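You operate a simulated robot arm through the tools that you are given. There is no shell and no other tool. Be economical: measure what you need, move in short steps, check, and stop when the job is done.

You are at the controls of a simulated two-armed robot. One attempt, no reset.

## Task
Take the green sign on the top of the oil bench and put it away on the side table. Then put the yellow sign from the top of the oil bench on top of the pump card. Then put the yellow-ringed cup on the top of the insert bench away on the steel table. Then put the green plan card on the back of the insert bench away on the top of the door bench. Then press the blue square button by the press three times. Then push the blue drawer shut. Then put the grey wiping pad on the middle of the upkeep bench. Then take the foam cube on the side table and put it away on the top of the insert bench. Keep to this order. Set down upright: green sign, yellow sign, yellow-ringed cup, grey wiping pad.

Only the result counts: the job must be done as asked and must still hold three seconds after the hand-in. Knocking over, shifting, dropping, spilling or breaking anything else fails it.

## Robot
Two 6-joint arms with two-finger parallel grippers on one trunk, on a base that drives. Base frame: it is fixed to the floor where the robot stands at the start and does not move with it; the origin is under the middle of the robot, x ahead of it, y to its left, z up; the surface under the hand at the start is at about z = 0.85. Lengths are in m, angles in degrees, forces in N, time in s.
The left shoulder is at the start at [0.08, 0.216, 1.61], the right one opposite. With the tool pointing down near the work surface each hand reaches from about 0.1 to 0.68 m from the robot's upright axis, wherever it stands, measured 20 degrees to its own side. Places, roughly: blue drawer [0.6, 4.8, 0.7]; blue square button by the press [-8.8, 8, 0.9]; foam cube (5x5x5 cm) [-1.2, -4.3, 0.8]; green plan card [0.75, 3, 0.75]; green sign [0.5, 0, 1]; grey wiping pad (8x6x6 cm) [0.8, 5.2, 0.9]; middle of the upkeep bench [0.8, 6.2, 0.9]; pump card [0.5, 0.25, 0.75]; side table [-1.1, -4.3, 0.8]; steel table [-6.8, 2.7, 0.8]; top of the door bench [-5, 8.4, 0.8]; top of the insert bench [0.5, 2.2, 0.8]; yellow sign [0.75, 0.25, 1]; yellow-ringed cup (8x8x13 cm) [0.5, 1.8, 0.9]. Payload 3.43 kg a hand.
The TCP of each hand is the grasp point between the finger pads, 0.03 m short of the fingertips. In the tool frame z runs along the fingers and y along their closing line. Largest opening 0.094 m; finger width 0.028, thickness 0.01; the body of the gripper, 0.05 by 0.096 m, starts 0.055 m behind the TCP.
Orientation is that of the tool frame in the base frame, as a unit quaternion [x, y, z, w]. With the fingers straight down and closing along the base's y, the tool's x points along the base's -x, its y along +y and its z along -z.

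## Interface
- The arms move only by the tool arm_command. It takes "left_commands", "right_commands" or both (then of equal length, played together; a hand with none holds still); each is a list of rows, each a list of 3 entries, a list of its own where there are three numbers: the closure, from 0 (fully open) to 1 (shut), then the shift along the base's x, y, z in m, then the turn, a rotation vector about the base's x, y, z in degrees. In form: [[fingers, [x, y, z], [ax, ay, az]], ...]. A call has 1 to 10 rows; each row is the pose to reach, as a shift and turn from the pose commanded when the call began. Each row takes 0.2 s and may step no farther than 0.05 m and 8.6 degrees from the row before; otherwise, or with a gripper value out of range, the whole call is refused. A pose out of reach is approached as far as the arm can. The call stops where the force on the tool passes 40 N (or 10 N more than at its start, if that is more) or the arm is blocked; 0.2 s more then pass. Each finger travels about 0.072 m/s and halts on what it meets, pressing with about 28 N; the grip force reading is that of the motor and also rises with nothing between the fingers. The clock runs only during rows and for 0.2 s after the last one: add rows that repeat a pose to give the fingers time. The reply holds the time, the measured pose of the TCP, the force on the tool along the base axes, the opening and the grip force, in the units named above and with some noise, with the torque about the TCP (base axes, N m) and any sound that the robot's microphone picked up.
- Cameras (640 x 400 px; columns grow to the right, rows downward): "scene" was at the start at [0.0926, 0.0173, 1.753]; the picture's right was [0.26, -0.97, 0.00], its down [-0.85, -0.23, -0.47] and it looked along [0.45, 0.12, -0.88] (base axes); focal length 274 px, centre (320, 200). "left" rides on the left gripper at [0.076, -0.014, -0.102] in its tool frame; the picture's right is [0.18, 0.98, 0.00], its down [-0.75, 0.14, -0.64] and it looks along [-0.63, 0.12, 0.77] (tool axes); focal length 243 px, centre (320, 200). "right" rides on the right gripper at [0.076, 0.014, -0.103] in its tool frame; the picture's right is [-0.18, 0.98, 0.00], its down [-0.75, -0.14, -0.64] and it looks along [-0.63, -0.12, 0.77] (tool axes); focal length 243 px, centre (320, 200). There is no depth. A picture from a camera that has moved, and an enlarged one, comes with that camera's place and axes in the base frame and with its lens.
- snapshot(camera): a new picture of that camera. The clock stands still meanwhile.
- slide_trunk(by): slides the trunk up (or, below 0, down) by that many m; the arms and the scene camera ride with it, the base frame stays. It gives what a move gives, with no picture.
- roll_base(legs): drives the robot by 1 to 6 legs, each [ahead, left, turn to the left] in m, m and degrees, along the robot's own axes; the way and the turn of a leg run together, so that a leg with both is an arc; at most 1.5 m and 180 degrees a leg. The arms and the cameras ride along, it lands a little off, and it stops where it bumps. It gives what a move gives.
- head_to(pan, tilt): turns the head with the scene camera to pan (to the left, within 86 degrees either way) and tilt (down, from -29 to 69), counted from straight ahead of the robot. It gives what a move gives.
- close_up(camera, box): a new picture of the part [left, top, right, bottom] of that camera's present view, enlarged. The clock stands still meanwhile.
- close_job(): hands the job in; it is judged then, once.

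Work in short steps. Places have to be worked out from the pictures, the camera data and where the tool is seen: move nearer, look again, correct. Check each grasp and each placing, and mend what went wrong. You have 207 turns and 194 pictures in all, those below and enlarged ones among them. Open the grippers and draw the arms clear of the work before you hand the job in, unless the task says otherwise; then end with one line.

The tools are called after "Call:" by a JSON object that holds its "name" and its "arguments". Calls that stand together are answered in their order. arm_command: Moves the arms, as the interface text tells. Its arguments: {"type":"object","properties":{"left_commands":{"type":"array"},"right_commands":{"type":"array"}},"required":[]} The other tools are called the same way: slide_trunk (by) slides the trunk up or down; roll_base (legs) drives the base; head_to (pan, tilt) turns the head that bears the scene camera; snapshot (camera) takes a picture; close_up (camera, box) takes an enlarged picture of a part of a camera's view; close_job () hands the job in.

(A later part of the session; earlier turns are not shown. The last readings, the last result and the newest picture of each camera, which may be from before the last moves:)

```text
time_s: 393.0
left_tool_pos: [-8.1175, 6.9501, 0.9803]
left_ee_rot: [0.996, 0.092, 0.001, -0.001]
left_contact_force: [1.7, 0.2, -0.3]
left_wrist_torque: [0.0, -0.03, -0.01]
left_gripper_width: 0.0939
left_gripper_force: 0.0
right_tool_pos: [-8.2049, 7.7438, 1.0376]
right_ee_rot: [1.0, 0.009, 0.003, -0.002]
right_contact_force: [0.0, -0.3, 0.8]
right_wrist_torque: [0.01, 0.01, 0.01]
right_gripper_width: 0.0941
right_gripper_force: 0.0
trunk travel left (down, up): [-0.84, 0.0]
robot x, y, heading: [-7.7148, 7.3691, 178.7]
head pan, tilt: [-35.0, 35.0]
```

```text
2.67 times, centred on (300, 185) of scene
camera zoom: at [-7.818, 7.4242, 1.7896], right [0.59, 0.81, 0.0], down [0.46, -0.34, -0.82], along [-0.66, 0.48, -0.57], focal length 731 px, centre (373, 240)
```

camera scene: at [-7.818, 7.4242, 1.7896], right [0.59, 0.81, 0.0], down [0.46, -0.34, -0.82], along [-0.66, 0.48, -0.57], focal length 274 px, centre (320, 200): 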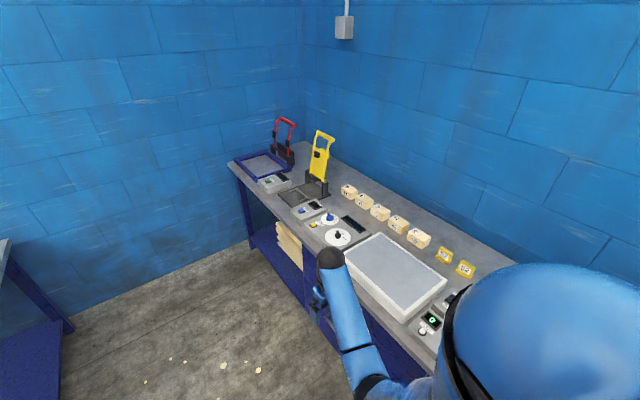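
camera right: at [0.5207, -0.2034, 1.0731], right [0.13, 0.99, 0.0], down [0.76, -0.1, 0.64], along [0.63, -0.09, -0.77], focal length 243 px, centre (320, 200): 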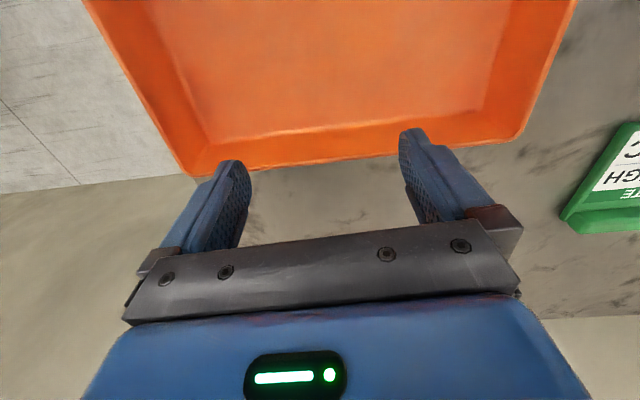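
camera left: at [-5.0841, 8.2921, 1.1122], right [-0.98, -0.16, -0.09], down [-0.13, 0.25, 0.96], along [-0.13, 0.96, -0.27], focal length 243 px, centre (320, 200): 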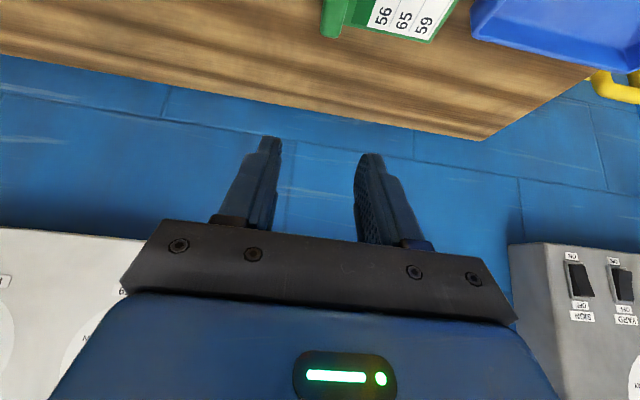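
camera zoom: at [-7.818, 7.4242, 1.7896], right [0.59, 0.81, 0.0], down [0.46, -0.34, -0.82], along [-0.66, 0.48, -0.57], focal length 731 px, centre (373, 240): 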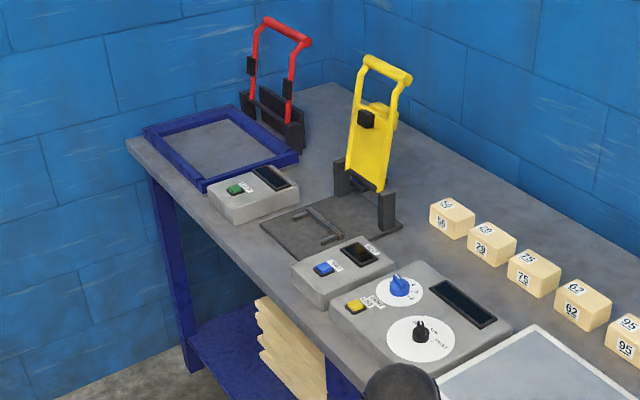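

The blue square button is on the control box in front of the yellow press, near (−8.847, 8.047). I'll drive in front of it and turn to face the bench.

Call:
{"name": "roll_base", "arguments": {"legs": [[0.98, -0.1, 0], [0, 0, -88.7]]}}

Call:
{"name": "head_to", "arguments": {"pan": 5, "tilt": 50}}

Call:
{"name": "snapshot", "arguments": {"camera": "scene"}}

```text
time_s: 402.1
left_tool_pos: [-9.1442, 7.9001, 0.9806]
left_ee_rot: [0.769, -0.639, 0.001, 0.0]
left_contact_force: [-0.6, -0.1, 0.3]
left_wrist_torque: [0.0, 0.01, 0.04]
left_gripper_width: 0.0939
left_gripper_force: 0.0
right_tool_pos: [-8.3512, 7.9904, 1.0378]
right_ee_rot: [0.714, -0.701, 0.004, 0.0]
right_contact_force: [-0.1, 0.3, -0.7]
right_wrist_torque: [-0.01, 0.01, 0.0]
right_gripper_width: 0.094
right_gripper_force: 0.0
trunk travel left (down, up): [-0.84, 0.0]
robot x, y, heading: [-8.7244, 7.497, 88.7]
head pan, tilt: [-35.0, 35.0]
```

```text
time_s: 403.2
left_tool_pos: [-9.1459, 7.8995, 0.9817]
left_ee_rot: [0.769, -0.639, 0.001, 0.001]
left_contact_force: [-0.1, -0.6, 0.7]
left_wrist_torque: [0.01, 0.04, 0.01]
left_gripper_width: 0.0939
left_gripper_force: 0.2
right_tool_pos: [-8.3501, 7.9896, 1.036]
right_ee_rot: [0.713, -0.701, 0.003, 0.001]
right_contact_force: [0.2, 0.2, -0.1]
right_wrist_torque: [-0.01, 0.0, -0.01]
right_gripper_width: 0.0941
right_gripper_force: 0.0
trunk travel left (down, up): [-0.84, 0.0]
robot x, y, heading: [-8.7229, 7.5014, 88.8]
head pan, tilt: [5.0, 50.0]
```

```text
99 pictures are left
camera scene: at [-8.7281, 7.6083, 1.7679], right [1.0, 0.06, 0.0], down [0.05, -0.76, -0.64], along [-0.04, 0.64, -0.77], focal length 274 px, centre (320, 200)
```

scene: 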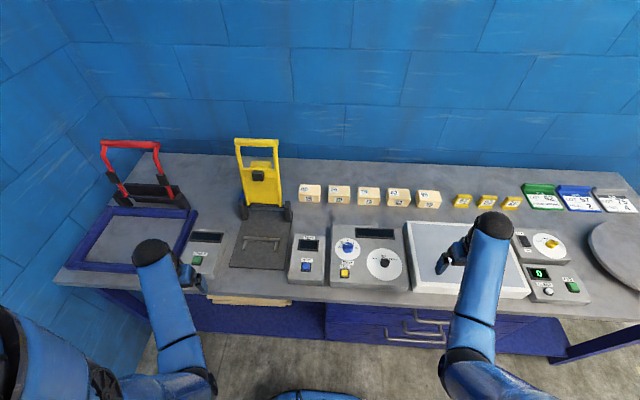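

Move the left hand over to hover near the button, fingers closed, and look.

Call:
{"name": "arm_command", "arguments": {"left_commands": [[0.3, [0.03, 0.01, 0.02], [0, 0, 0]], [0.6, [0.07, 0.02, 0.03], [0, 0, 0]], [0.9, [0.11, 0.03, 0.03], [0, 0, 0]], [1, [0.15, 0.04, 0.03], [0, 0, 0]], [1, [0.19, 0.05, 0.03], [0, 0, 0]], [1, [0.23, 0.065, 0.03], [0, 0, 0]], [1, [0.27, 0.08, 0.03], [0, 0, 0]], [1, [0.305, 0.1, 0.03], [0, 0, 0]], [1, [0.335, 0.125, 0.03], [0, 0, 0]]]}}

Call:
{"name": "snapshot", "arguments": {"camera": "left"}}

Call:
{"name": "close_up", "arguments": {"camera": "scene", "box": [250, 190, 410, 290]}}

```text
time_s: 405.2
left_tool_pos: [-8.8069, 8.025, 1.0093]
left_ee_rot: [0.769, -0.639, 0.001, 0.001]
left_contact_force: [0.4, 0.3, -0.8]
left_wrist_torque: [0.01, 0.02, -0.01]
left_gripper_width: 0.0001
left_gripper_force: 27.6
right_tool_pos: [-8.3498, 7.99, 1.036]
right_ee_rot: [0.713, -0.701, 0.004, 0.001]
right_contact_force: [0.2, 0.2, -0.1]
right_wrist_torque: [-0.01, 0.01, -0.01]
right_gripper_width: 0.0941
right_gripper_force: 0.1
trunk travel left (down, up): [-0.84, 0.0]
robot x, y, heading: [-8.7237, 7.4954, 88.8]
head pan, tilt: [5.0, 50.0]
```

```text
98 pictures are left
camera left: at [-8.7779, 7.9526, 1.1122], right [-0.93, -0.36, 0.0], down [-0.28, 0.72, 0.64], along [-0.23, 0.6, -0.77], focal length 243 px, centre (320, 200)
```

left: 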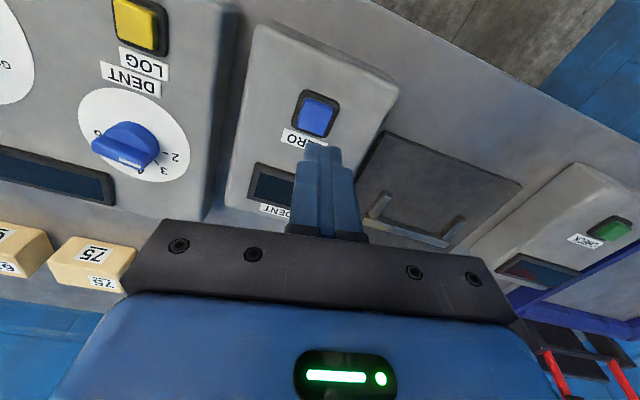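

```text
4.00 times, centred on (330, 240) of scene
camera zoom: at [-8.7264, 7.6101, 1.7677], right [1.0, 0.06, 0.0], down [0.05, -0.77, -0.64], along [-0.04, 0.64, -0.77], focal length 1096 px, centre (280, 40)
```

zoom: 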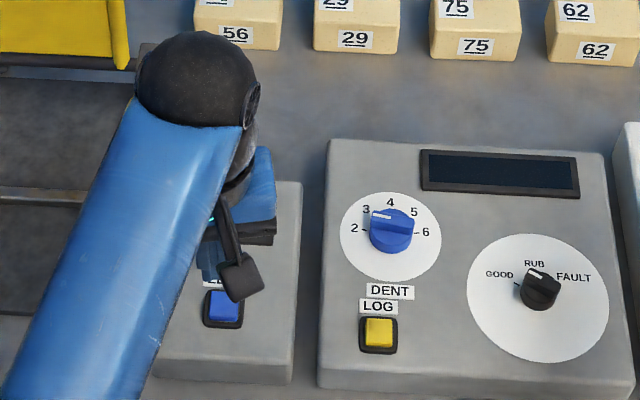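

Button is at about (−8.803, 8.035). Descend over it.

Call:
{"name": "arm_command", "arguments": {"left_commands": [[1, [0.004, 0.01, -0.02], [0, 0, 0]], [1, [0.004, 0.01, -0.045], [0, 0, 0]], [1, [0.004, 0.01, -0.065], [0, 0, 0]]]}}

Call:
{"name": "snapshot", "arguments": {"camera": "left"}}

Call:
{"name": "close_up", "arguments": {"camera": "scene", "box": [260, 220, 360, 290]}}

```text
time_s: 406.0
left_tool_pos: [-8.8049, 8.0367, 0.9464]
left_ee_rot: [0.769, -0.639, 0.0, -0.001]
left_contact_force: [1.3, 2.7, 3.5]
left_wrist_torque: [0.04, -0.07, -0.01]
left_gripper_width: 0.0
left_gripper_force: 28.0
right_tool_pos: [-8.3513, 7.9888, 1.0366]
right_ee_rot: [0.713, -0.701, 0.004, 0.001]
right_contact_force: [0.1, 0.0, -0.1]
right_wrist_torque: [-0.03, 0.01, 0.01]
right_gripper_width: 0.0942
right_gripper_force: 0.0
trunk travel left (down, up): [-0.84, 0.0]
robot x, y, heading: [-8.7251, 7.5024, 88.7]
head pan, tilt: [5.0, 50.0]
heard: click
```

```text
96 pictures are left
camera left: at [-8.7772, 7.9624, 1.0482], right [-0.93, -0.36, 0.0], down [-0.28, 0.71, 0.64], along [-0.23, 0.6, -0.77], focal length 243 px, centre (320, 200)
```

left: 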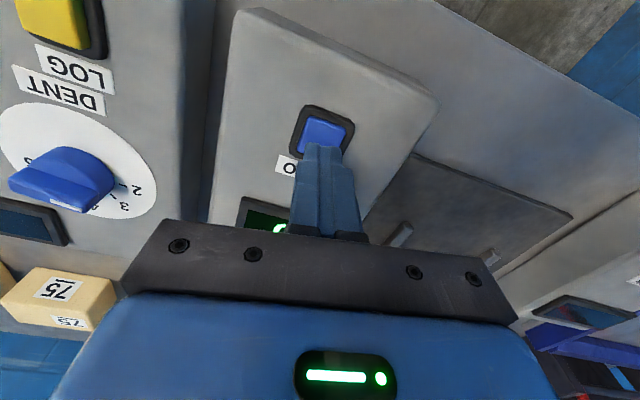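

```text
5.71 times, centred on (310, 255) of scene
camera zoom: at [-8.7277, 7.6081, 1.768], right [1.0, 0.06, 0.0], down [0.05, -0.76, -0.64], along [-0.04, 0.64, -0.77], focal length 1566 px, centre (377, -114)
```

zoom: 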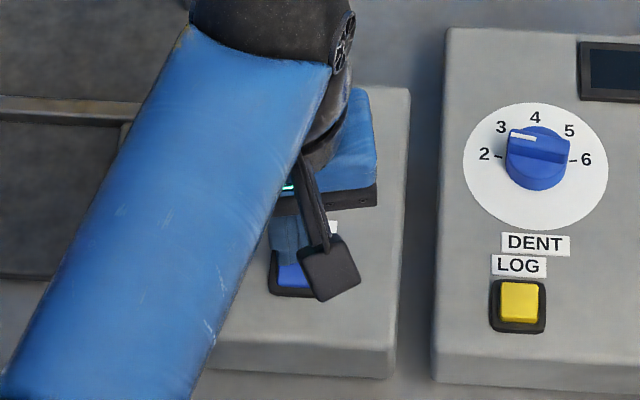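

Heard a click: first press registered (the display lit). Lift off 2 cm and check the display.

Call:
{"name": "arm_command", "arguments": {"left_commands": [[1, [0, 0, 0.02], [0, 0, 0]], [1, [0.001, -0.005, 0.025], [0, 0, 0]], [1, [0.001, -0.005, 0.025], [0, 0, 0]]]}}

Call:
{"name": "close_up", "arguments": {"camera": "left", "box": [200, 60, 420, 240]}}

```text
time_s: 406.8
left_tool_pos: [-8.8047, 8.0297, 0.9714]
left_ee_rot: [0.769, -0.639, 0.002, 0.0]
left_contact_force: [-0.9, -0.3, -0.2]
left_wrist_torque: [0.02, 0.0, 0.01]
left_gripper_width: 0.0
left_gripper_force: 28.3
right_tool_pos: [-8.3503, 7.9899, 1.0369]
right_ee_rot: [0.713, -0.702, 0.004, 0.0]
right_contact_force: [-0.2, -0.3, -0.6]
right_wrist_torque: [-0.02, -0.01, -0.02]
right_gripper_width: 0.094
right_gripper_force: 0.1
trunk travel left (down, up): [-0.84, 0.0]
robot x, y, heading: [-8.7271, 7.4989, 88.7]
head pan, tilt: [5.0, 50.0]
```

```text
2.22 times, centred on (310, 150) of left
camera zoom: at [-8.7772, 7.9573, 1.0746], right [-0.93, -0.36, 0.0], down [-0.28, 0.72, 0.64], along [-0.23, 0.6, -0.77], focal length 539 px, centre (342, 311)
```

zoom: 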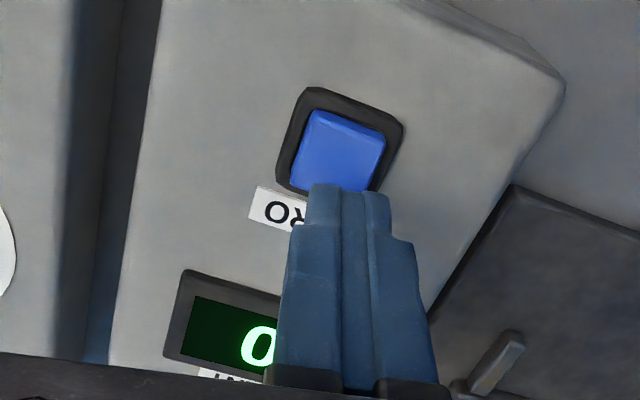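

Second press: down ~2.7 cm from here, then up.

Call:
{"name": "arm_command", "arguments": {"left_commands": [[1, [0, 0, -0.015], [0, 0, 0]], [1, [0, 0, -0.022], [0, 0, 0]], [1, [0, 0, -0.027], [0, 0, 0]], [1, [0, 0, -0.027], [0, 0, 0]]]}}

Call:
{"name": "arm_command", "arguments": {"left_commands": [[1, [0, 0, 0.015], [0, 0, 0]], [1, [0, 0, 0.027], [0, 0, 0]], [1, [0, 0, 0.027], [0, 0, 0]]]}}

Call:
{"name": "close_up", "arguments": {"camera": "scene", "box": [260, 220, 360, 290]}}

```text
time_s: 407.8
left_tool_pos: [-8.8052, 8.0304, 0.9449]
left_ee_rot: [0.769, -0.639, 0.001, -0.001]
left_contact_force: [1.9, 0.1, 5.4]
left_wrist_torque: [-0.02, -0.02, -0.02]
left_gripper_width: 0.0
left_gripper_force: 28.0
right_tool_pos: [-8.3515, 7.9898, 1.0369]
right_ee_rot: [0.713, -0.701, 0.003, 0.0]
right_contact_force: [-0.6, -0.5, -0.3]
right_wrist_torque: [0.04, 0.03, -0.01]
right_gripper_width: 0.094
right_gripper_force: 0.0
trunk travel left (down, up): [-0.84, 0.0]
robot x, y, heading: [-8.7192, 7.4982, 88.7]
head pan, tilt: [5.0, 50.0]
heard: click
```

```text
time_s: 408.6
left_tool_pos: [-8.8075, 8.0315, 0.9709]
left_ee_rot: [0.769, -0.639, 0.0, 0.001]
left_contact_force: [0.5, -0.7, 0.2]
left_wrist_torque: [-0.02, -0.01, -0.01]
left_gripper_width: 0.0
left_gripper_force: 27.8
right_tool_pos: [-8.3504, 7.9898, 1.0361]
right_ee_rot: [0.714, -0.7, 0.004, 0.001]
right_contact_force: [0.1, 0.1, 0.3]
right_wrist_torque: [-0.02, -0.01, 0.03]
right_gripper_width: 0.0939
right_gripper_force: 0.0
trunk travel left (down, up): [-0.84, 0.0]
robot x, y, heading: [-8.7229, 7.4998, 88.8]
head pan, tilt: [5.0, 50.0]
```

```text
5.71 times, centred on (310, 255) of scene
camera zoom: at [-8.7278, 7.6082, 1.7678], right [1.0, 0.06, 0.0], down [0.05, -0.76, -0.64], along [-0.04, 0.64, -0.77], focal length 1566 px, centre (377, -114)
```

zoom: 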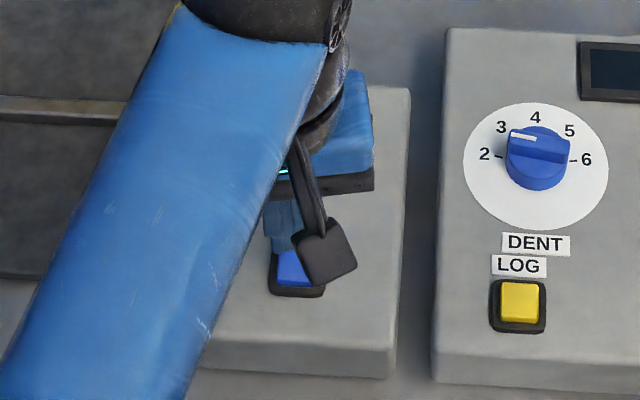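

Second click heard. Third press.

Call:
{"name": "arm_command", "arguments": {"left_commands": [[1, [0, 0, -0.015], [0, 0, 0]], [1, [0, 0, -0.022], [0, 0, 0]], [1, [0, 0, -0.027], [0, 0, 0]], [1, [0, 0, -0.027], [0, 0, 0]]]}}

Call:
{"name": "arm_command", "arguments": {"left_commands": [[1, [0, 0, 0.03], [0, 0, 0]], [1, [0, 0, 0.07], [0, 0, 0]], [1, [0, -0.03, 0.09], [0, 0, 0]], [0.5, [0, -0.06, 0.09], [0, 0, 0]], [0, [0, -0.07, 0.08], [0, 0, 0]]]}}

Call:
{"name": "close_up", "arguments": {"camera": "left", "box": [180, 60, 460, 240]}}

```text
time_s: 409.6
left_tool_pos: [-8.8049, 8.0317, 0.9445]
left_ee_rot: [0.769, -0.639, 0.0, 0.0]
left_contact_force: [-1.4, -0.9, 5.8]
left_wrist_torque: [-0.07, 0.01, -0.02]
left_gripper_width: 0.0
left_gripper_force: 28.0
right_tool_pos: [-8.3504, 7.9901, 1.0376]
right_ee_rot: [0.713, -0.701, 0.003, 0.0]
right_contact_force: [-0.3, 0.0, -0.5]
right_wrist_torque: [0.0, 0.0, -0.01]
right_gripper_width: 0.0942
right_gripper_force: 0.0
trunk travel left (down, up): [-0.84, 0.0]
robot x, y, heading: [-8.7251, 7.4987, 88.7]
head pan, tilt: [5.0, 50.0]
heard: click
```

```text
time_s: 410.8
left_tool_pos: [-8.8044, 7.9626, 1.024]
left_ee_rot: [0.77, -0.639, 0.001, 0.001]
left_contact_force: [0.7, 0.3, 0.0]
left_wrist_torque: [-0.03, 0.01, -0.03]
left_gripper_width: 0.0799
left_gripper_force: 0.2
right_tool_pos: [-8.3508, 7.9883, 1.0356]
right_ee_rot: [0.713, -0.701, 0.003, 0.001]
right_contact_force: [-0.6, 0.4, -0.2]
right_wrist_torque: [0.03, -0.01, 0.01]
right_gripper_width: 0.0941
right_gripper_force: 0.1
trunk travel left (down, up): [-0.84, 0.0]
robot x, y, heading: [-8.7245, 7.4988, 88.8]
head pan, tilt: [5.0, 50.0]
```

```text
2.22 times, centred on (320, 150) of left
camera zoom: at [-8.7767, 7.8892, 1.1254], right [-0.93, -0.36, 0.0], down [-0.28, 0.72, 0.64], along [-0.23, 0.6, -0.77], focal length 539 px, centre (320, 311)
```

zoom: 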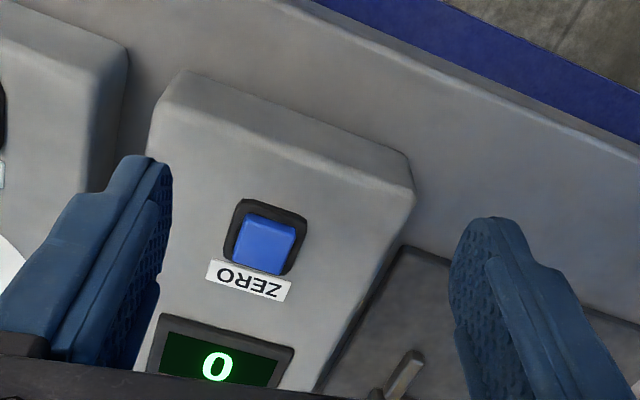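

Three clicks done. Now head back toward the drawer bench at (0.6, 4.8).

Call:
{"name": "roll_base", "arguments": {"legs": [[0, -0.0, -88.8], [1.5, -0.1, 0], [1.5, 0, 0], [0.6, 0, 0]]}}

Call:
{"name": "roll_base", "arguments": {"legs": [[0, -1.45, 0], [0, -1.4, 0]]}}

Call:
{"name": "head_to", "arguments": {"pan": 0, "tilt": 20}}

Call:
{"name": "snapshot", "arguments": {"camera": "scene"}}

```text
refused: leg 2 is longer than a leg can be; nothing moved
```

```text
time_s: 424.4
left_tool_pos: [-6.0243, 7.9866, 1.0237]
left_ee_rot: [0.786, -0.618, 0.002, 0.0]
left_contact_force: [0.1, -1.0, -0.8]
left_wrist_torque: [-0.02, 0.0, 0.0]
left_gripper_width: 0.0941
left_gripper_force: 0.0
right_tool_pos: [-5.5723, 8.0374, 1.0377]
right_ee_rot: [0.733, -0.68, 0.004, 0.0]
right_contact_force: [0.5, -0.3, -1.2]
right_wrist_torque: [0.0, 0.01, 0.0]
right_gripper_width: 0.0943
right_gripper_force: 0.1
trunk travel left (down, up): [-0.84, 0.0]
robot x, y, heading: [-5.9133, 7.5294, 92.1]
head pan, tilt: [5.0, 50.0]
```

```text
time_s: 425.3
left_tool_pos: [-6.0225, 7.9847, 1.0223]
left_ee_rot: [0.787, -0.617, 0.001, 0.001]
left_contact_force: [0.3, -0.6, 0.7]
left_wrist_torque: [0.02, 0.04, 0.03]
left_gripper_width: 0.094
left_gripper_force: 0.1
right_tool_pos: [-5.5699, 8.036, 1.0368]
right_ee_rot: [0.733, -0.68, 0.003, 0.001]
right_contact_force: [0.3, 0.0, -0.6]
right_wrist_torque: [-0.01, 0.0, 0.0]
right_gripper_width: 0.094
right_gripper_force: 0.0
trunk travel left (down, up): [-0.84, 0.0]
robot x, y, heading: [-5.9173, 7.5285, 91.9]
head pan, tilt: [0.0, 20.0]
```

```text
91 pictures are left
camera scene: at [-5.9192, 7.6525, 1.8133], right [1.0, 0.03, 0.0], down [0.01, -0.34, -0.94], along [-0.03, 0.94, -0.34], focal length 274 px, centre (320, 200)
```

scene: 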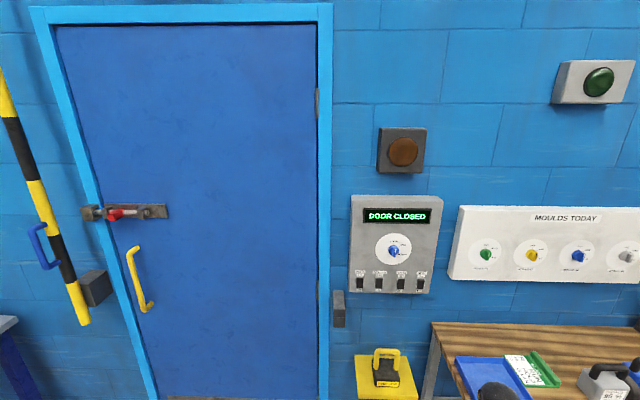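

The first call was refused and the sidestep ran along the press bench instead, without contact. The placed card is in view; check it closely against the tray.

Call:
{"name": "close_up", "arguments": {"camera": "scene", "box": [430, 310, 640, 400]}}

```text
3.05 times, centred on (535, 355) of scene
camera zoom: at [-5.9192, 7.6525, 1.8133], right [1.0, 0.03, 0.0], down [0.01, -0.34, -0.94], along [-0.03, 0.94, -0.34], focal length 835 px, centre (-335, -272)
```

zoom: 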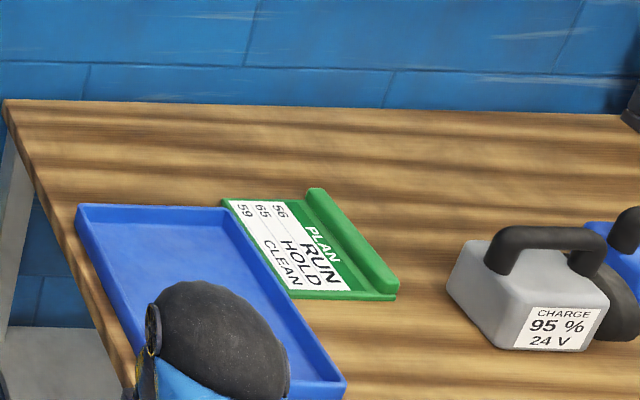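

Card lies flat beside the tray. Back away south, turn east, and drive along y≈4.6.

Call:
{"name": "roll_base", "arguments": {"legs": [[-1.45, 0, 0], [-1.45, 0, 0], [0, 0, -92], [1.5, 0, 0], [1.5, 0, 0]]}}

Call:
{"name": "snapshot", "arguments": {"camera": "scene"}}

```text
time_s: 457.1
left_tool_pos: [-2.3199, 4.8694, 1.0235]
left_ee_rot: [-0.104, 0.995, -0.001, 0.0]
left_contact_force: [0.1, 0.3, -0.2]
left_wrist_torque: [-0.02, 0.02, -0.01]
left_gripper_width: 0.0939
left_gripper_force: 0.0
right_tool_pos: [-2.2826, 4.4153, 1.0359]
right_ee_rot: [-0.022, 1.0, -0.002, -0.003]
right_contact_force: [-0.6, -0.4, -0.8]
right_wrist_torque: [0.0, 0.03, 0.02]
right_gripper_width: 0.0938
right_gripper_force: 0.1
trunk travel left (down, up): [-0.84, 0.0]
robot x, y, heading: [-2.7804, 4.7726, 0.0]
head pan, tilt: [0.0, 20.0]
```

```text
89 pictures are left
camera scene: at [-2.6566, 4.7766, 1.8135], right [0.0, -1.0, 0.0], down [-0.34, 0.0, -0.94], along [0.94, 0.0, -0.34], focal length 274 px, centre (320, 200)
```

scene: 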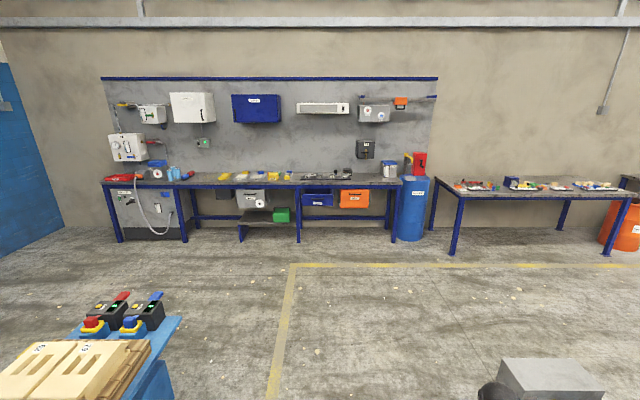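

Call:
{"name": "roll_base", "arguments": {"legs": [[1.5, 0, 0], [0.6, 0, 0]]}}

Call:
{"name": "head_to", "arguments": {"pan": 0, "tilt": 35}}

Call:
{"name": "snapshot", "arguments": {"camera": "scene"}}

```text
time_s: 467.6
left_tool_pos: [-0.2092, 4.8925, 1.0229]
left_ee_rot: [-0.106, 0.994, -0.001, 0.001]
left_contact_force: [-0.4, 0.2, -0.5]
left_wrist_torque: [0.0, 0.01, -0.02]
left_gripper_width: 0.0938
left_gripper_force: 0.1
right_tool_pos: [-0.1703, 4.4386, 1.037]
right_ee_rot: [-0.023, 1.0, -0.001, -0.002]
right_contact_force: [-0.2, -0.1, 0.7]
right_wrist_torque: [0.0, -0.01, 0.02]
right_gripper_width: 0.0939
right_gripper_force: 0.0
trunk travel left (down, up): [-0.84, 0.0]
robot x, y, heading: [-0.6683, 4.7985, 0.4]
head pan, tilt: [0.0, 20.0]
```

```text
time_s: 468.3
left_tool_pos: [-0.208, 4.8918, 1.0228]
left_ee_rot: [-0.107, 0.994, 0.0, -0.001]
left_contact_force: [0.1, -0.1, 0.6]
left_wrist_torque: [0.0, 0.02, -0.03]
left_gripper_width: 0.094
left_gripper_force: 0.1
right_tool_pos: [-0.1675, 4.4379, 1.0373]
right_ee_rot: [-0.023, 1.0, -0.001, -0.003]
right_contact_force: [-0.3, 0.0, 0.2]
right_wrist_torque: [0.02, 0.0, -0.01]
right_gripper_width: 0.0941
right_gripper_force: 0.0
trunk travel left (down, up): [-0.84, 0.0]
robot x, y, heading: [-0.6656, 4.7953, 0.1]
head pan, tilt: [0.0, 35.0]
```

```text
88 pictures are left
camera scene: at [-0.5489, 4.7986, 1.7896], right [0.01, -1.0, 0.0], down [-0.57, 0.0, -0.82], along [0.82, 0.0, -0.57], focal length 274 px, centre (320, 200)
```

scene: 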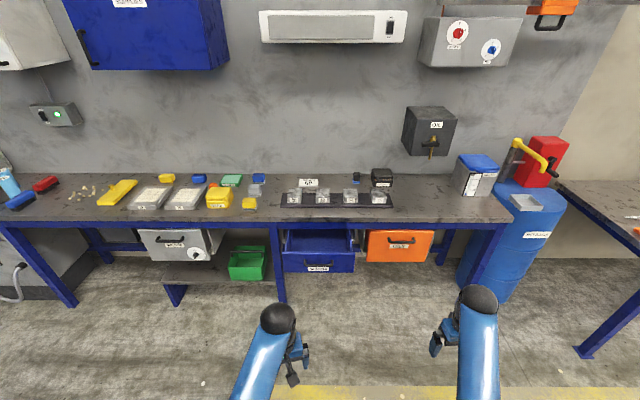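

Call:
{"name": "close_up", "arguments": {"camera": "scene", "box": [260, 200, 460, 300]}}

```text
3.20 times, centred on (360, 250) of scene
camera zoom: at [-0.5489, 4.7986, 1.7896], right [0.01, -1.0, 0.0], down [-0.57, 0.0, -0.82], along [0.82, 0.0, -0.57], focal length 877 px, centre (192, 40)
```

zoom: 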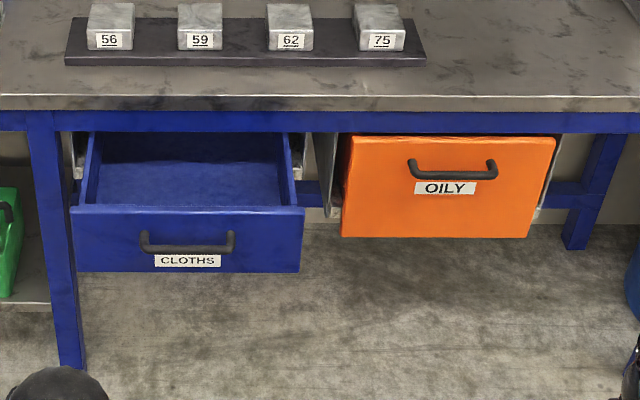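

The blue drawer ("CLOTHS") stands open: front face at x≈0.45, y≈4.61–4.99, z≈0.62–0.77; closed it should be at ≈0.61. I'll lower the trunk, point the left fingers forward-down, and push it in by driving.

Call:
{"name": "roll_base", "arguments": {"legs": [[0.15, -0.1, 0]]}}

Call:
{"name": "slide_trunk", "arguments": {"by": -0.4}}

Call:
{"name": "arm_command", "arguments": {"left_commands": [[0.3, [0.02, 0, 0.01], [0, 0, -6]], [0.6, [0.04, 0, 0.02], [0, 0, -12]], [1, [0.04, 0, 0.02], [0, 0, -12]], [1, [0.04, 0, 0.02], [0, 0, -12]]]}}

Call:
{"name": "arm_command", "arguments": {"left_commands": [[1, [0.04, 0, 0.01], [0, -8, 0]], [1, [0.08, 0, 0.02], [0, -16, 0]], [1, [0.12, 0, 0.03], [0, -24, 0]], [1, [0.16, 0, 0.05], [0, -32, 0]], [1, [0.2, 0, 0.07], [0, -40, 0]], [1, [0.23, 0, 0.08], [0, -48, 0]]]}}

```text
time_s: 469.8
left_tool_pos: [-0.0622, 4.7934, 1.0239]
left_ee_rot: [-0.108, 0.994, -0.002, 0.001]
left_contact_force: [-0.6, 0.6, -0.7]
left_wrist_torque: [0.0, 0.01, 0.02]
left_gripper_width: 0.0942
left_gripper_force: 0.0
right_tool_pos: [-0.0209, 4.3404, 1.0387]
right_ee_rot: [-0.026, 1.0, -0.003, -0.002]
right_contact_force: [-0.6, 0.0, -0.2]
right_wrist_torque: [0.0, 0.0, 0.02]
right_gripper_width: 0.0941
right_gripper_force: 0.0
trunk travel left (down, up): [-0.84, 0.0]
robot x, y, heading: [-0.5169, 4.6963, 0.6]
head pan, tilt: [0.0, 35.0]
```

```text
time_s: 473.7
left_tool_pos: [-0.0603, 4.7913, 0.6229]
left_ee_rot: [-0.109, 0.994, 0.0, -0.001]
left_contact_force: [0.8, 0.0, -0.8]
left_wrist_torque: [0.02, 0.02, 0.0]
left_gripper_width: 0.0941
left_gripper_force: 0.0
right_tool_pos: [-0.0185, 4.3389, 0.6368]
right_ee_rot: [-0.025, 1.0, -0.002, -0.003]
right_contact_force: [-0.2, -0.1, 0.7]
right_wrist_torque: [0.01, -0.02, -0.02]
right_gripper_width: 0.094
right_gripper_force: 0.0
trunk travel left (down, up): [-0.44, 0.4]
robot x, y, heading: [-0.5219, 4.6936, 0.6]
head pan, tilt: [0.0, 35.0]
```

```text
time_s: 474.7
left_tool_pos: [-0.0193, 4.7909, 0.6405]
left_ee_rot: [-0.005, 1.0, 0.0, 0.0]
left_contact_force: [0.3, 0.1, -0.1]
left_wrist_torque: [0.01, 0.03, -0.01]
left_gripper_width: 0.0
left_gripper_force: 27.7
right_tool_pos: [-0.0177, 4.3397, 0.6369]
right_ee_rot: [-0.025, 1.0, -0.002, -0.003]
right_contact_force: [0.9, 0.4, -0.4]
right_wrist_torque: [0.01, 0.01, -0.01]
right_gripper_width: 0.0943
right_gripper_force: 0.2
trunk travel left (down, up): [-0.44, 0.4]
robot x, y, heading: [-0.5201, 4.6942, 0.4]
head pan, tilt: [0.0, 35.0]
```

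```text
time_s: 476.1
left_tool_pos: [0.2121, 4.7905, 0.7249]
left_ee_rot: [-0.004, 0.914, -0.002, 0.407]
left_contact_force: [0.6, 0.2, 0.3]
left_wrist_torque: [-0.01, 0.01, -0.02]
left_gripper_width: 0.0001
left_gripper_force: 27.8
right_tool_pos: [-0.0183, 4.3388, 0.637]
right_ee_rot: [-0.026, 1.0, -0.002, -0.004]
right_contact_force: [-0.1, -0.1, 0.2]
right_wrist_torque: [0.0, -0.02, -0.03]
right_gripper_width: 0.0938
right_gripper_force: 0.0
trunk travel left (down, up): [-0.44, 0.4]
robot x, y, heading: [-0.5222, 4.6945, 0.6]
head pan, tilt: [0.0, 35.0]
```

Shift the hand left of the handle (y≈4.93) and drive until just short of the face.

Call:
{"name": "arm_command", "arguments": {"left_commands": [[1, [0, 0.045, 0], [0, 0, 0]], [1, [0, 0.09, 0], [0, 0, 0]], [1, [0, 0.135, 0], [0, 0, 0]]]}}

Call:
{"name": "roll_base", "arguments": {"legs": [[0.15, 0, 0]]}}

Call:
{"name": "snapshot", "arguments": {"camera": "scene"}}

Call:
{"name": "snapshot", "arguments": {"camera": "left"}}

```text
time_s: 476.9
left_tool_pos: [0.2077, 4.9259, 0.7217]
left_ee_rot: [-0.004, 0.914, -0.003, 0.407]
left_contact_force: [-1.0, 0.2, 0.0]
left_wrist_torque: [-0.01, 0.0, 0.01]
left_gripper_width: 0.0
left_gripper_force: 27.7
right_tool_pos: [-0.018, 4.3394, 0.6381]
right_ee_rot: [-0.025, 1.0, -0.003, -0.003]
right_contact_force: [-0.4, -0.3, 0.1]
right_wrist_torque: [0.04, -0.01, -0.05]
right_gripper_width: 0.0939
right_gripper_force: 0.1
trunk travel left (down, up): [-0.44, 0.4]
robot x, y, heading: [-0.5194, 4.6963, 0.3]
head pan, tilt: [0.0, 35.0]
```

```text
time_s: 478.2
left_tool_pos: [0.3584, 4.9289, 0.7227]
left_ee_rot: [-0.003, 0.914, -0.002, 0.406]
left_contact_force: [-0.2, 0.3, 0.3]
left_wrist_torque: [-0.01, 0.05, -0.03]
left_gripper_width: 0.0
left_gripper_force: 28.0
right_tool_pos: [0.1328, 4.3419, 0.6374]
right_ee_rot: [-0.027, 1.0, -0.002, -0.003]
right_contact_force: [-0.4, -0.1, -0.4]
right_wrist_torque: [0.03, -0.02, -0.01]
right_gripper_width: 0.094
right_gripper_force: 0.1
trunk travel left (down, up): [-0.44, 0.4]
robot x, y, heading: [-0.3684, 4.696, 0.9]
head pan, tilt: [0.0, 35.0]
```

```text
86 pictures are left
camera scene: at [-0.2498, 4.6989, 1.3896], right [0.01, -1.0, 0.0], down [-0.57, -0.01, -0.82], along [0.82, 0.01, -0.57], focal length 274 px, centre (320, 200)
```

scene: 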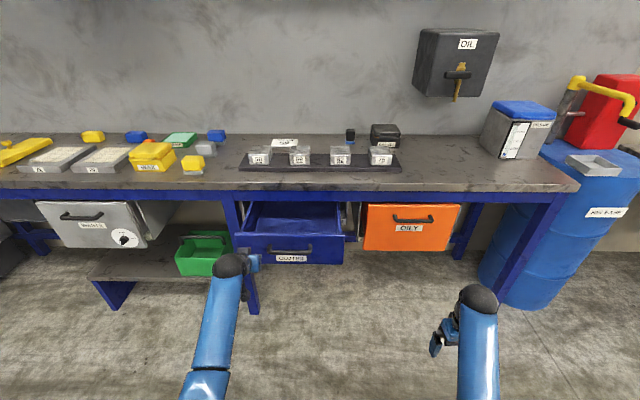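

```text
85 pictures are left
camera left: at [0.2313, 4.9122, 0.7346], right [-0.13, 0.98, -0.14], down [0.03, 0.15, 0.99], along [0.99, 0.12, -0.05], focal length 243 px, centre (320, 200)
```

left: 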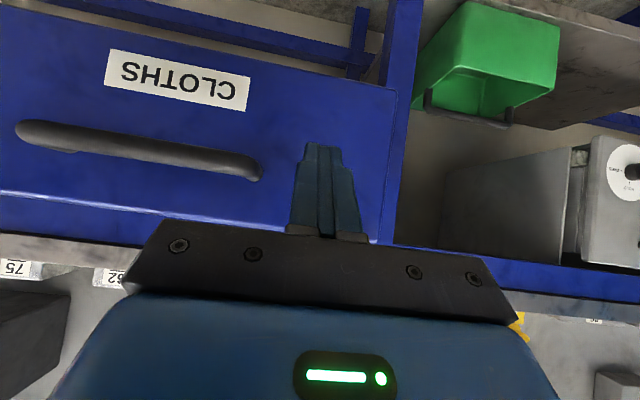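

Aligned on the face left of the handle. Drive in to start pushing.

Call:
{"name": "roll_base", "arguments": {"legs": [[0.14, 0, -0.6]]}}

Call:
{"name": "snapshot", "arguments": {"camera": "scene"}}

```text
time_s: 479.6
left_tool_pos: [0.5017, 4.9209, 0.7218]
left_ee_rot: [0.0, 0.914, -0.004, 0.406]
left_contact_force: [-0.6, -0.4, 1.0]
left_wrist_torque: [-0.03, 0.0, -0.01]
left_gripper_width: 0.0002
left_gripper_force: 28.2
right_tool_pos: [0.2702, 4.3379, 0.637]
right_ee_rot: [-0.021, 1.0, -0.002, -0.003]
right_contact_force: [-0.1, 0.1, -0.7]
right_wrist_torque: [0.01, 0.03, -0.01]
right_gripper_width: 0.094
right_gripper_force: 0.0
trunk travel left (down, up): [-0.44, 0.4]
robot x, y, heading: [-0.2269, 4.6983, 0.1]
head pan, tilt: [0.0, 35.0]
```

```text
84 pictures are left
camera scene: at [-0.1087, 4.6986, 1.3896], right [0.0, -1.0, 0.0], down [-0.57, 0.0, -0.82], along [0.82, 0.0, -0.57], focal length 274 px, centre (320, 200)
```

scene: 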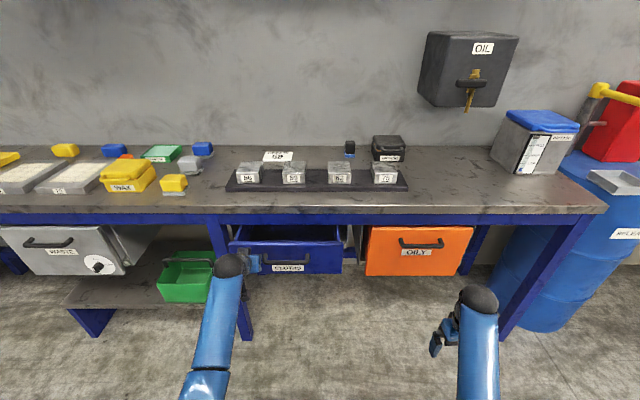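

Call:
{"name": "close_up", "arguments": {"camera": "scene", "box": [210, 200, 490, 300]}}

Call:
{"name": "snapshot", "arguments": {"camera": "left"}}

```text
2.29 times, centred on (350, 250) of scene
camera zoom: at [-0.1087, 4.6986, 1.3896], right [0.0, -1.0, 0.0], down [-0.57, 0.0, -0.82], along [0.82, 0.0, -0.57], focal length 626 px, centre (251, 86)
```

zoom: 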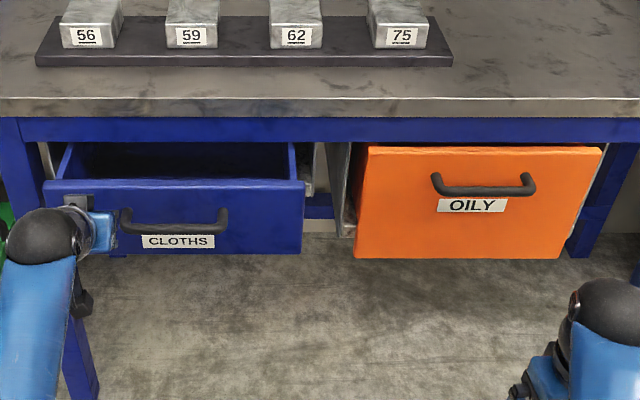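

```text
82 pictures are left
camera left: at [0.3745, 4.9065, 0.7344], right [-0.12, 0.98, -0.14], down [0.03, 0.15, 0.99], along [0.99, 0.11, -0.05], focal length 243 px, centre (320, 200)
```

left: 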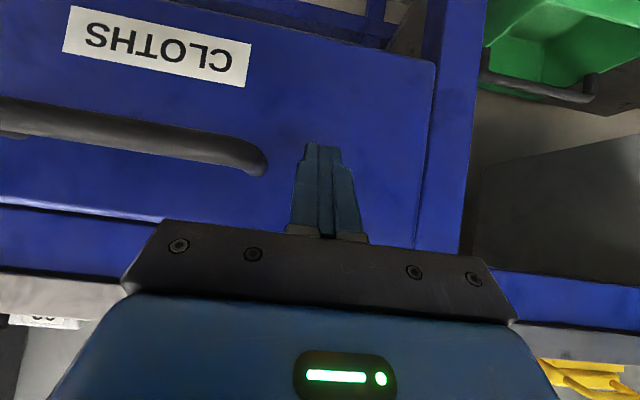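

Keep pushing with the arm in small steps (stops on force).

Call:
{"name": "arm_command", "arguments": {"left_commands": [[1, [0.015, 0, 0], [0, 0, 0]], [1, [0.03, 0, 0], [0, 0, 0]], [1, [0.045, 0, 0], [0, 0, 0]], [1, [0.06, 0, 0], [0, 0, 0]], [1, [0.075, 0, 0], [0, 0, 0]]]}}

Call:
{"name": "close_up", "arguments": {"camera": "scene", "box": [210, 200, 490, 300]}}

```text
time_s: 480.8
left_tool_pos: [0.5775, 4.923, 0.7219]
left_ee_rot: [0.0, 0.914, -0.004, 0.405]
left_contact_force: [-0.1, 0.3, 0.1]
left_wrist_torque: [-0.04, -0.01, 0.0]
left_gripper_width: 0.0
left_gripper_force: 28.3
right_tool_pos: [0.2717, 4.3369, 0.6378]
right_ee_rot: [-0.021, 1.0, -0.003, -0.003]
right_contact_force: [-0.2, -0.3, -0.1]
right_wrist_torque: [0.02, 0.0, -0.01]
right_gripper_width: 0.0939
right_gripper_force: 0.1
trunk travel left (down, up): [-0.44, 0.4]
robot x, y, heading: [-0.2277, 4.6986, 0.2]
head pan, tilt: [0.0, 35.0]
```

```text
2.29 times, centred on (350, 250) of scene
camera zoom: at [-0.108, 4.6986, 1.3895], right [0.0, -1.0, 0.0], down [-0.57, 0.0, -0.82], along [0.82, 0.0, -0.57], focal length 626 px, centre (251, 86)
```

zoom: 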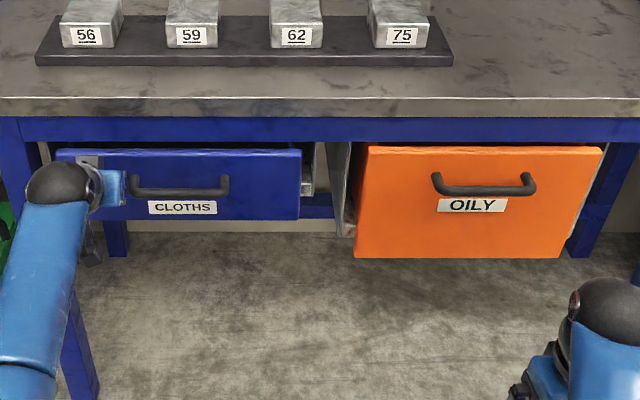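

Call:
{"name": "arm_command", "arguments": {"left_commands": [[1, [0.012, 0, 0], [0, 0, 0]], [1, [0.024, 0, 0], [0, 0, 0]], [1, [0.036, 0, 0], [0, 0, 0]], [1, [0.048, 0, 0], [0, 0, 0]], [1, [0.06, 0, 0], [0, 0, 0]]]}}

Call:
{"name": "close_up", "arguments": {"camera": "scene", "box": [210, 200, 490, 300]}}

```text
time_s: 481.3
left_tool_pos: [0.584, 4.9251, 0.7203]
left_ee_rot: [-0.001, 0.917, -0.004, 0.399]
left_contact_force: [-4.1, -0.7, -0.3]
left_wrist_torque: [0.02, -0.21, 0.03]
left_gripper_width: 0.0
left_gripper_force: 27.5
right_tool_pos: [0.2658, 4.3381, 0.6387]
right_ee_rot: [-0.023, 1.0, -0.002, -0.001]
right_contact_force: [-0.3, -0.5, 0.6]
right_wrist_torque: [-0.08, -0.02, 0.0]
right_gripper_width: 0.0939
right_gripper_force: 0.0
trunk travel left (down, up): [-0.44, 0.4]
robot x, y, heading: [-0.2269, 4.6981, 0.3]
head pan, tilt: [0.0, 35.0]
stopped in row 2 (left hand): the force on the tool passed its limit at 54 N (the readings are from after the stop); the commanded pose is now the measured one
```

```text
2.29 times, centred on (350, 250) of scene
camera zoom: at [-0.1177, 4.6976, 1.3905], right [0.0, -1.0, 0.0], down [-0.57, 0.0, -0.82], along [0.82, 0.0, -0.57], focal length 626 px, centre (251, 86)
```

zoom: 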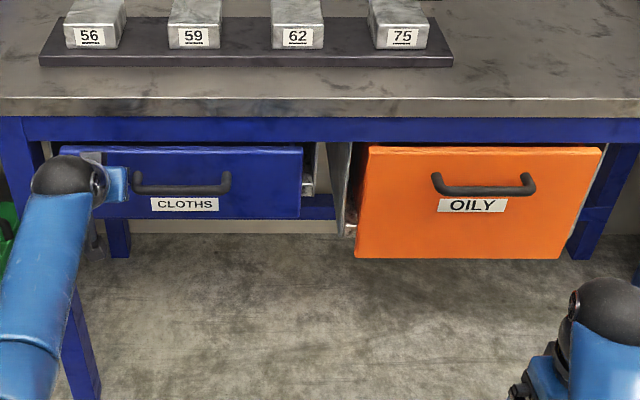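

End stop reached (54 N): the drawer is shut. Withdraw, raise the trunk, and straighten the hand.

Call:
{"name": "roll_base", "arguments": {"legs": [[-0.35, 0, 0]]}}

Call:
{"name": "slide_trunk", "arguments": {"by": 0.4}}

Call:
{"name": "arm_command", "arguments": {"left_commands": [[0.5, [-0.02, 0, 0], [0, 8, 0]], [0, [-0.04, 0, 0], [0, 16, 0]], [0, [-0.06, 0, 0], [0, 24, 0]], [0, [-0.08, 0, 0], [0, 32, 0]], [0, [-0.1, 0, 0], [0, 40, 0]], [0, [-0.12, 0, 0], [0, 47, 0]]]}}

Call:
{"name": "roll_base", "arguments": {"legs": [[0, 0.4, 0]]}}

Call:
{"name": "snapshot", "arguments": {"camera": "scene"}}

```text
time_s: 483.6
left_tool_pos: [0.2488, 4.9201, 0.7157]
left_ee_rot: [0.001, 0.918, -0.004, 0.397]
left_contact_force: [-0.1, 0.3, 0.5]
left_wrist_torque: [0.0, 0.01, -0.02]
left_gripper_width: 0.0
left_gripper_force: 28.1
right_tool_pos: [-0.0723, 4.3352, 0.6363]
right_ee_rot: [-0.02, 1.0, -0.001, -0.004]
right_contact_force: [-0.1, -0.6, 0.3]
right_wrist_torque: [-0.02, 0.0, -0.03]
right_gripper_width: 0.0941
right_gripper_force: 0.0
trunk travel left (down, up): [-0.44, 0.4]
robot x, y, heading: [-0.5691, 4.6992, 0.3]
head pan, tilt: [0.0, 35.0]
```

```text
time_s: 487.4
left_tool_pos: [0.249, 4.9199, 1.1155]
left_ee_rot: [0.002, 0.918, -0.006, 0.397]
left_contact_force: [0.1, -0.7, 0.0]
left_wrist_torque: [-0.02, 0.06, 0.0]
left_gripper_width: 0.0
left_gripper_force: 28.2
right_tool_pos: [-0.0733, 4.3356, 1.0363]
right_ee_rot: [-0.019, 1.0, -0.002, -0.003]
right_contact_force: [0.7, -0.4, 0.7]
right_wrist_torque: [0.0, 0.05, -0.01]
right_gripper_width: 0.0939
right_gripper_force: 0.0
trunk travel left (down, up): [-0.84, 0.0]
robot x, y, heading: [-0.5723, 4.6956, -0.2]
head pan, tilt: [0.0, 35.0]
```

```text
time_s: 488.8
left_tool_pos: [0.1268, 4.9217, 1.1175]
left_ee_rot: [0.0, 1.0, -0.004, -0.002]
left_contact_force: [0.2, -0.4, 0.4]
left_wrist_torque: [-0.02, 0.03, 0.0]
left_gripper_width: 0.094
left_gripper_force: 0.0
right_tool_pos: [-0.073, 4.3356, 1.0362]
right_ee_rot: [-0.02, 1.0, -0.002, -0.004]
right_contact_force: [-0.7, -0.6, -0.8]
right_wrist_torque: [-0.04, 0.0, 0.01]
right_gripper_width: 0.0943
right_gripper_force: 0.0
trunk travel left (down, up): [-0.84, 0.0]
robot x, y, heading: [-0.5714, 4.6942, -0.1]
head pan, tilt: [0.0, 35.0]
```

```text
time_s: 491.3
left_tool_pos: [0.1279, 5.3129, 1.1185]
left_ee_rot: [0.0, 1.0, -0.003, -0.002]
left_contact_force: [0.4, -0.3, -1.3]
left_wrist_torque: [0.04, 0.01, 0.0]
left_gripper_width: 0.0942
left_gripper_force: 0.1
right_tool_pos: [-0.0729, 4.7286, 1.0347]
right_ee_rot: [-0.02, 1.0, -0.001, -0.002]
right_contact_force: [0.6, 0.2, -0.2]
right_wrist_torque: [0.04, 0.0, 0.04]
right_gripper_width: 0.0939
right_gripper_force: 0.1
trunk travel left (down, up): [-0.84, 0.0]
robot x, y, heading: [-0.5708, 5.0915, 0.2]
head pan, tilt: [0.0, 35.0]
```

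```text
79 pictures are left
camera scene: at [-0.4505, 5.09, 1.7896], right [0.0, -1.0, 0.0], down [-0.57, 0.0, -0.82], along [0.82, 0.0, -0.57], focal length 274 px, centre (320, 200)
```

scene: 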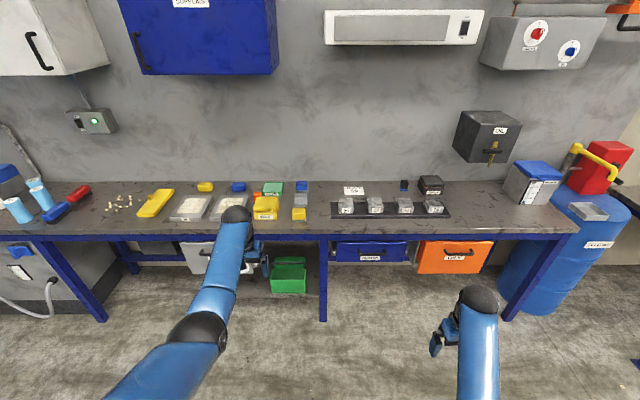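

Call:
{"name": "close_up", "arguments": {"camera": "scene", "box": [40, 160, 340, 270]}}

```text
2.13 times, centred on (190, 215) of scene
camera zoom: at [-0.4505, 5.09, 1.7896], right [0.0, -1.0, 0.0], down [-0.57, 0.0, -0.82], along [0.82, 0.0, -0.57], focal length 584 px, centre (597, 168)
```

zoom: 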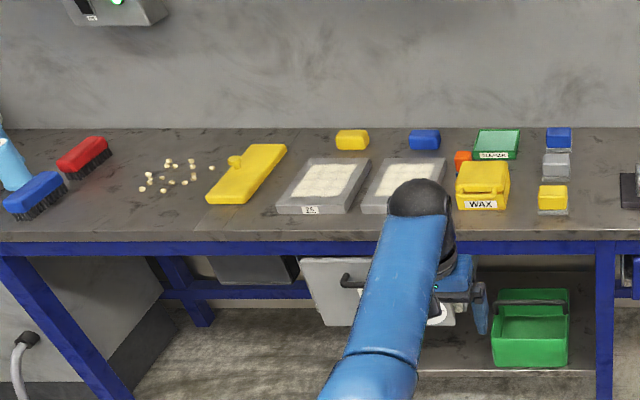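

The grey pad is the middle of the three small pads, near (0.86, 5.2). Drive up to the bench and view it with the left camera.

Call:
{"name": "roll_base", "arguments": {"legs": [[0.68, -0.06, 0]]}}

Call:
{"name": "snapshot", "arguments": {"camera": "left"}}

Call:
{"name": "snapshot", "arguments": {"camera": "scene"}}

```text
time_s: 495.1
left_tool_pos: [0.8105, 5.2455, 1.1186]
left_ee_rot: [0.004, 1.0, -0.004, 0.0]
left_contact_force: [-0.4, -0.7, -0.1]
left_wrist_torque: [0.02, 0.01, 0.02]
left_gripper_width: 0.0939
left_gripper_force: 0.0
right_tool_pos: [0.6054, 4.663, 1.0375]
right_ee_rot: [-0.015, 1.0, -0.002, -0.003]
right_contact_force: [0.1, 0.2, 0.7]
right_wrist_torque: [-0.02, -0.03, 0.02]
right_gripper_width: 0.0939
right_gripper_force: 0.0
trunk travel left (down, up): [-0.84, 0.0]
robot x, y, heading: [0.1144, 5.0309, -0.6]
head pan, tilt: [0.0, 35.0]
```

```text
77 pictures are left
camera left: at [0.7342, 5.2315, 1.2212], right [-0.18, 0.98, -0.01], down [0.76, 0.14, 0.64], along [0.63, 0.11, -0.77], focal length 243 px, centre (320, 200)
```

left: 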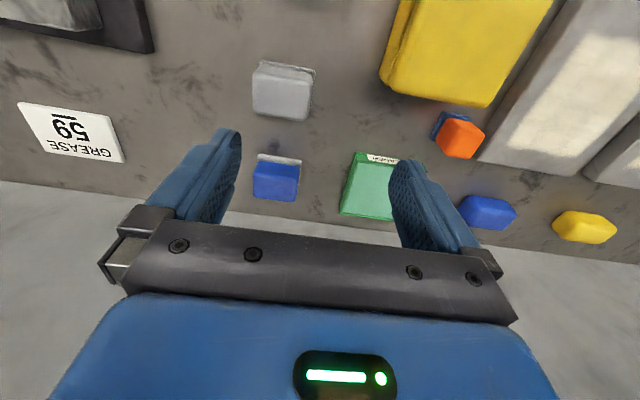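

```text
76 pictures are left
camera scene: at [0.2298, 5.0293, 1.7898], right [-0.01, -1.0, 0.0], down [-0.57, 0.01, -0.82], along [0.82, -0.01, -0.57], focal length 274 px, centre (320, 200)
```

scene: 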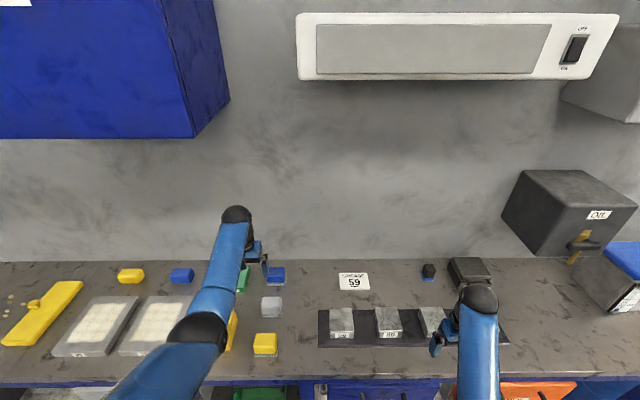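

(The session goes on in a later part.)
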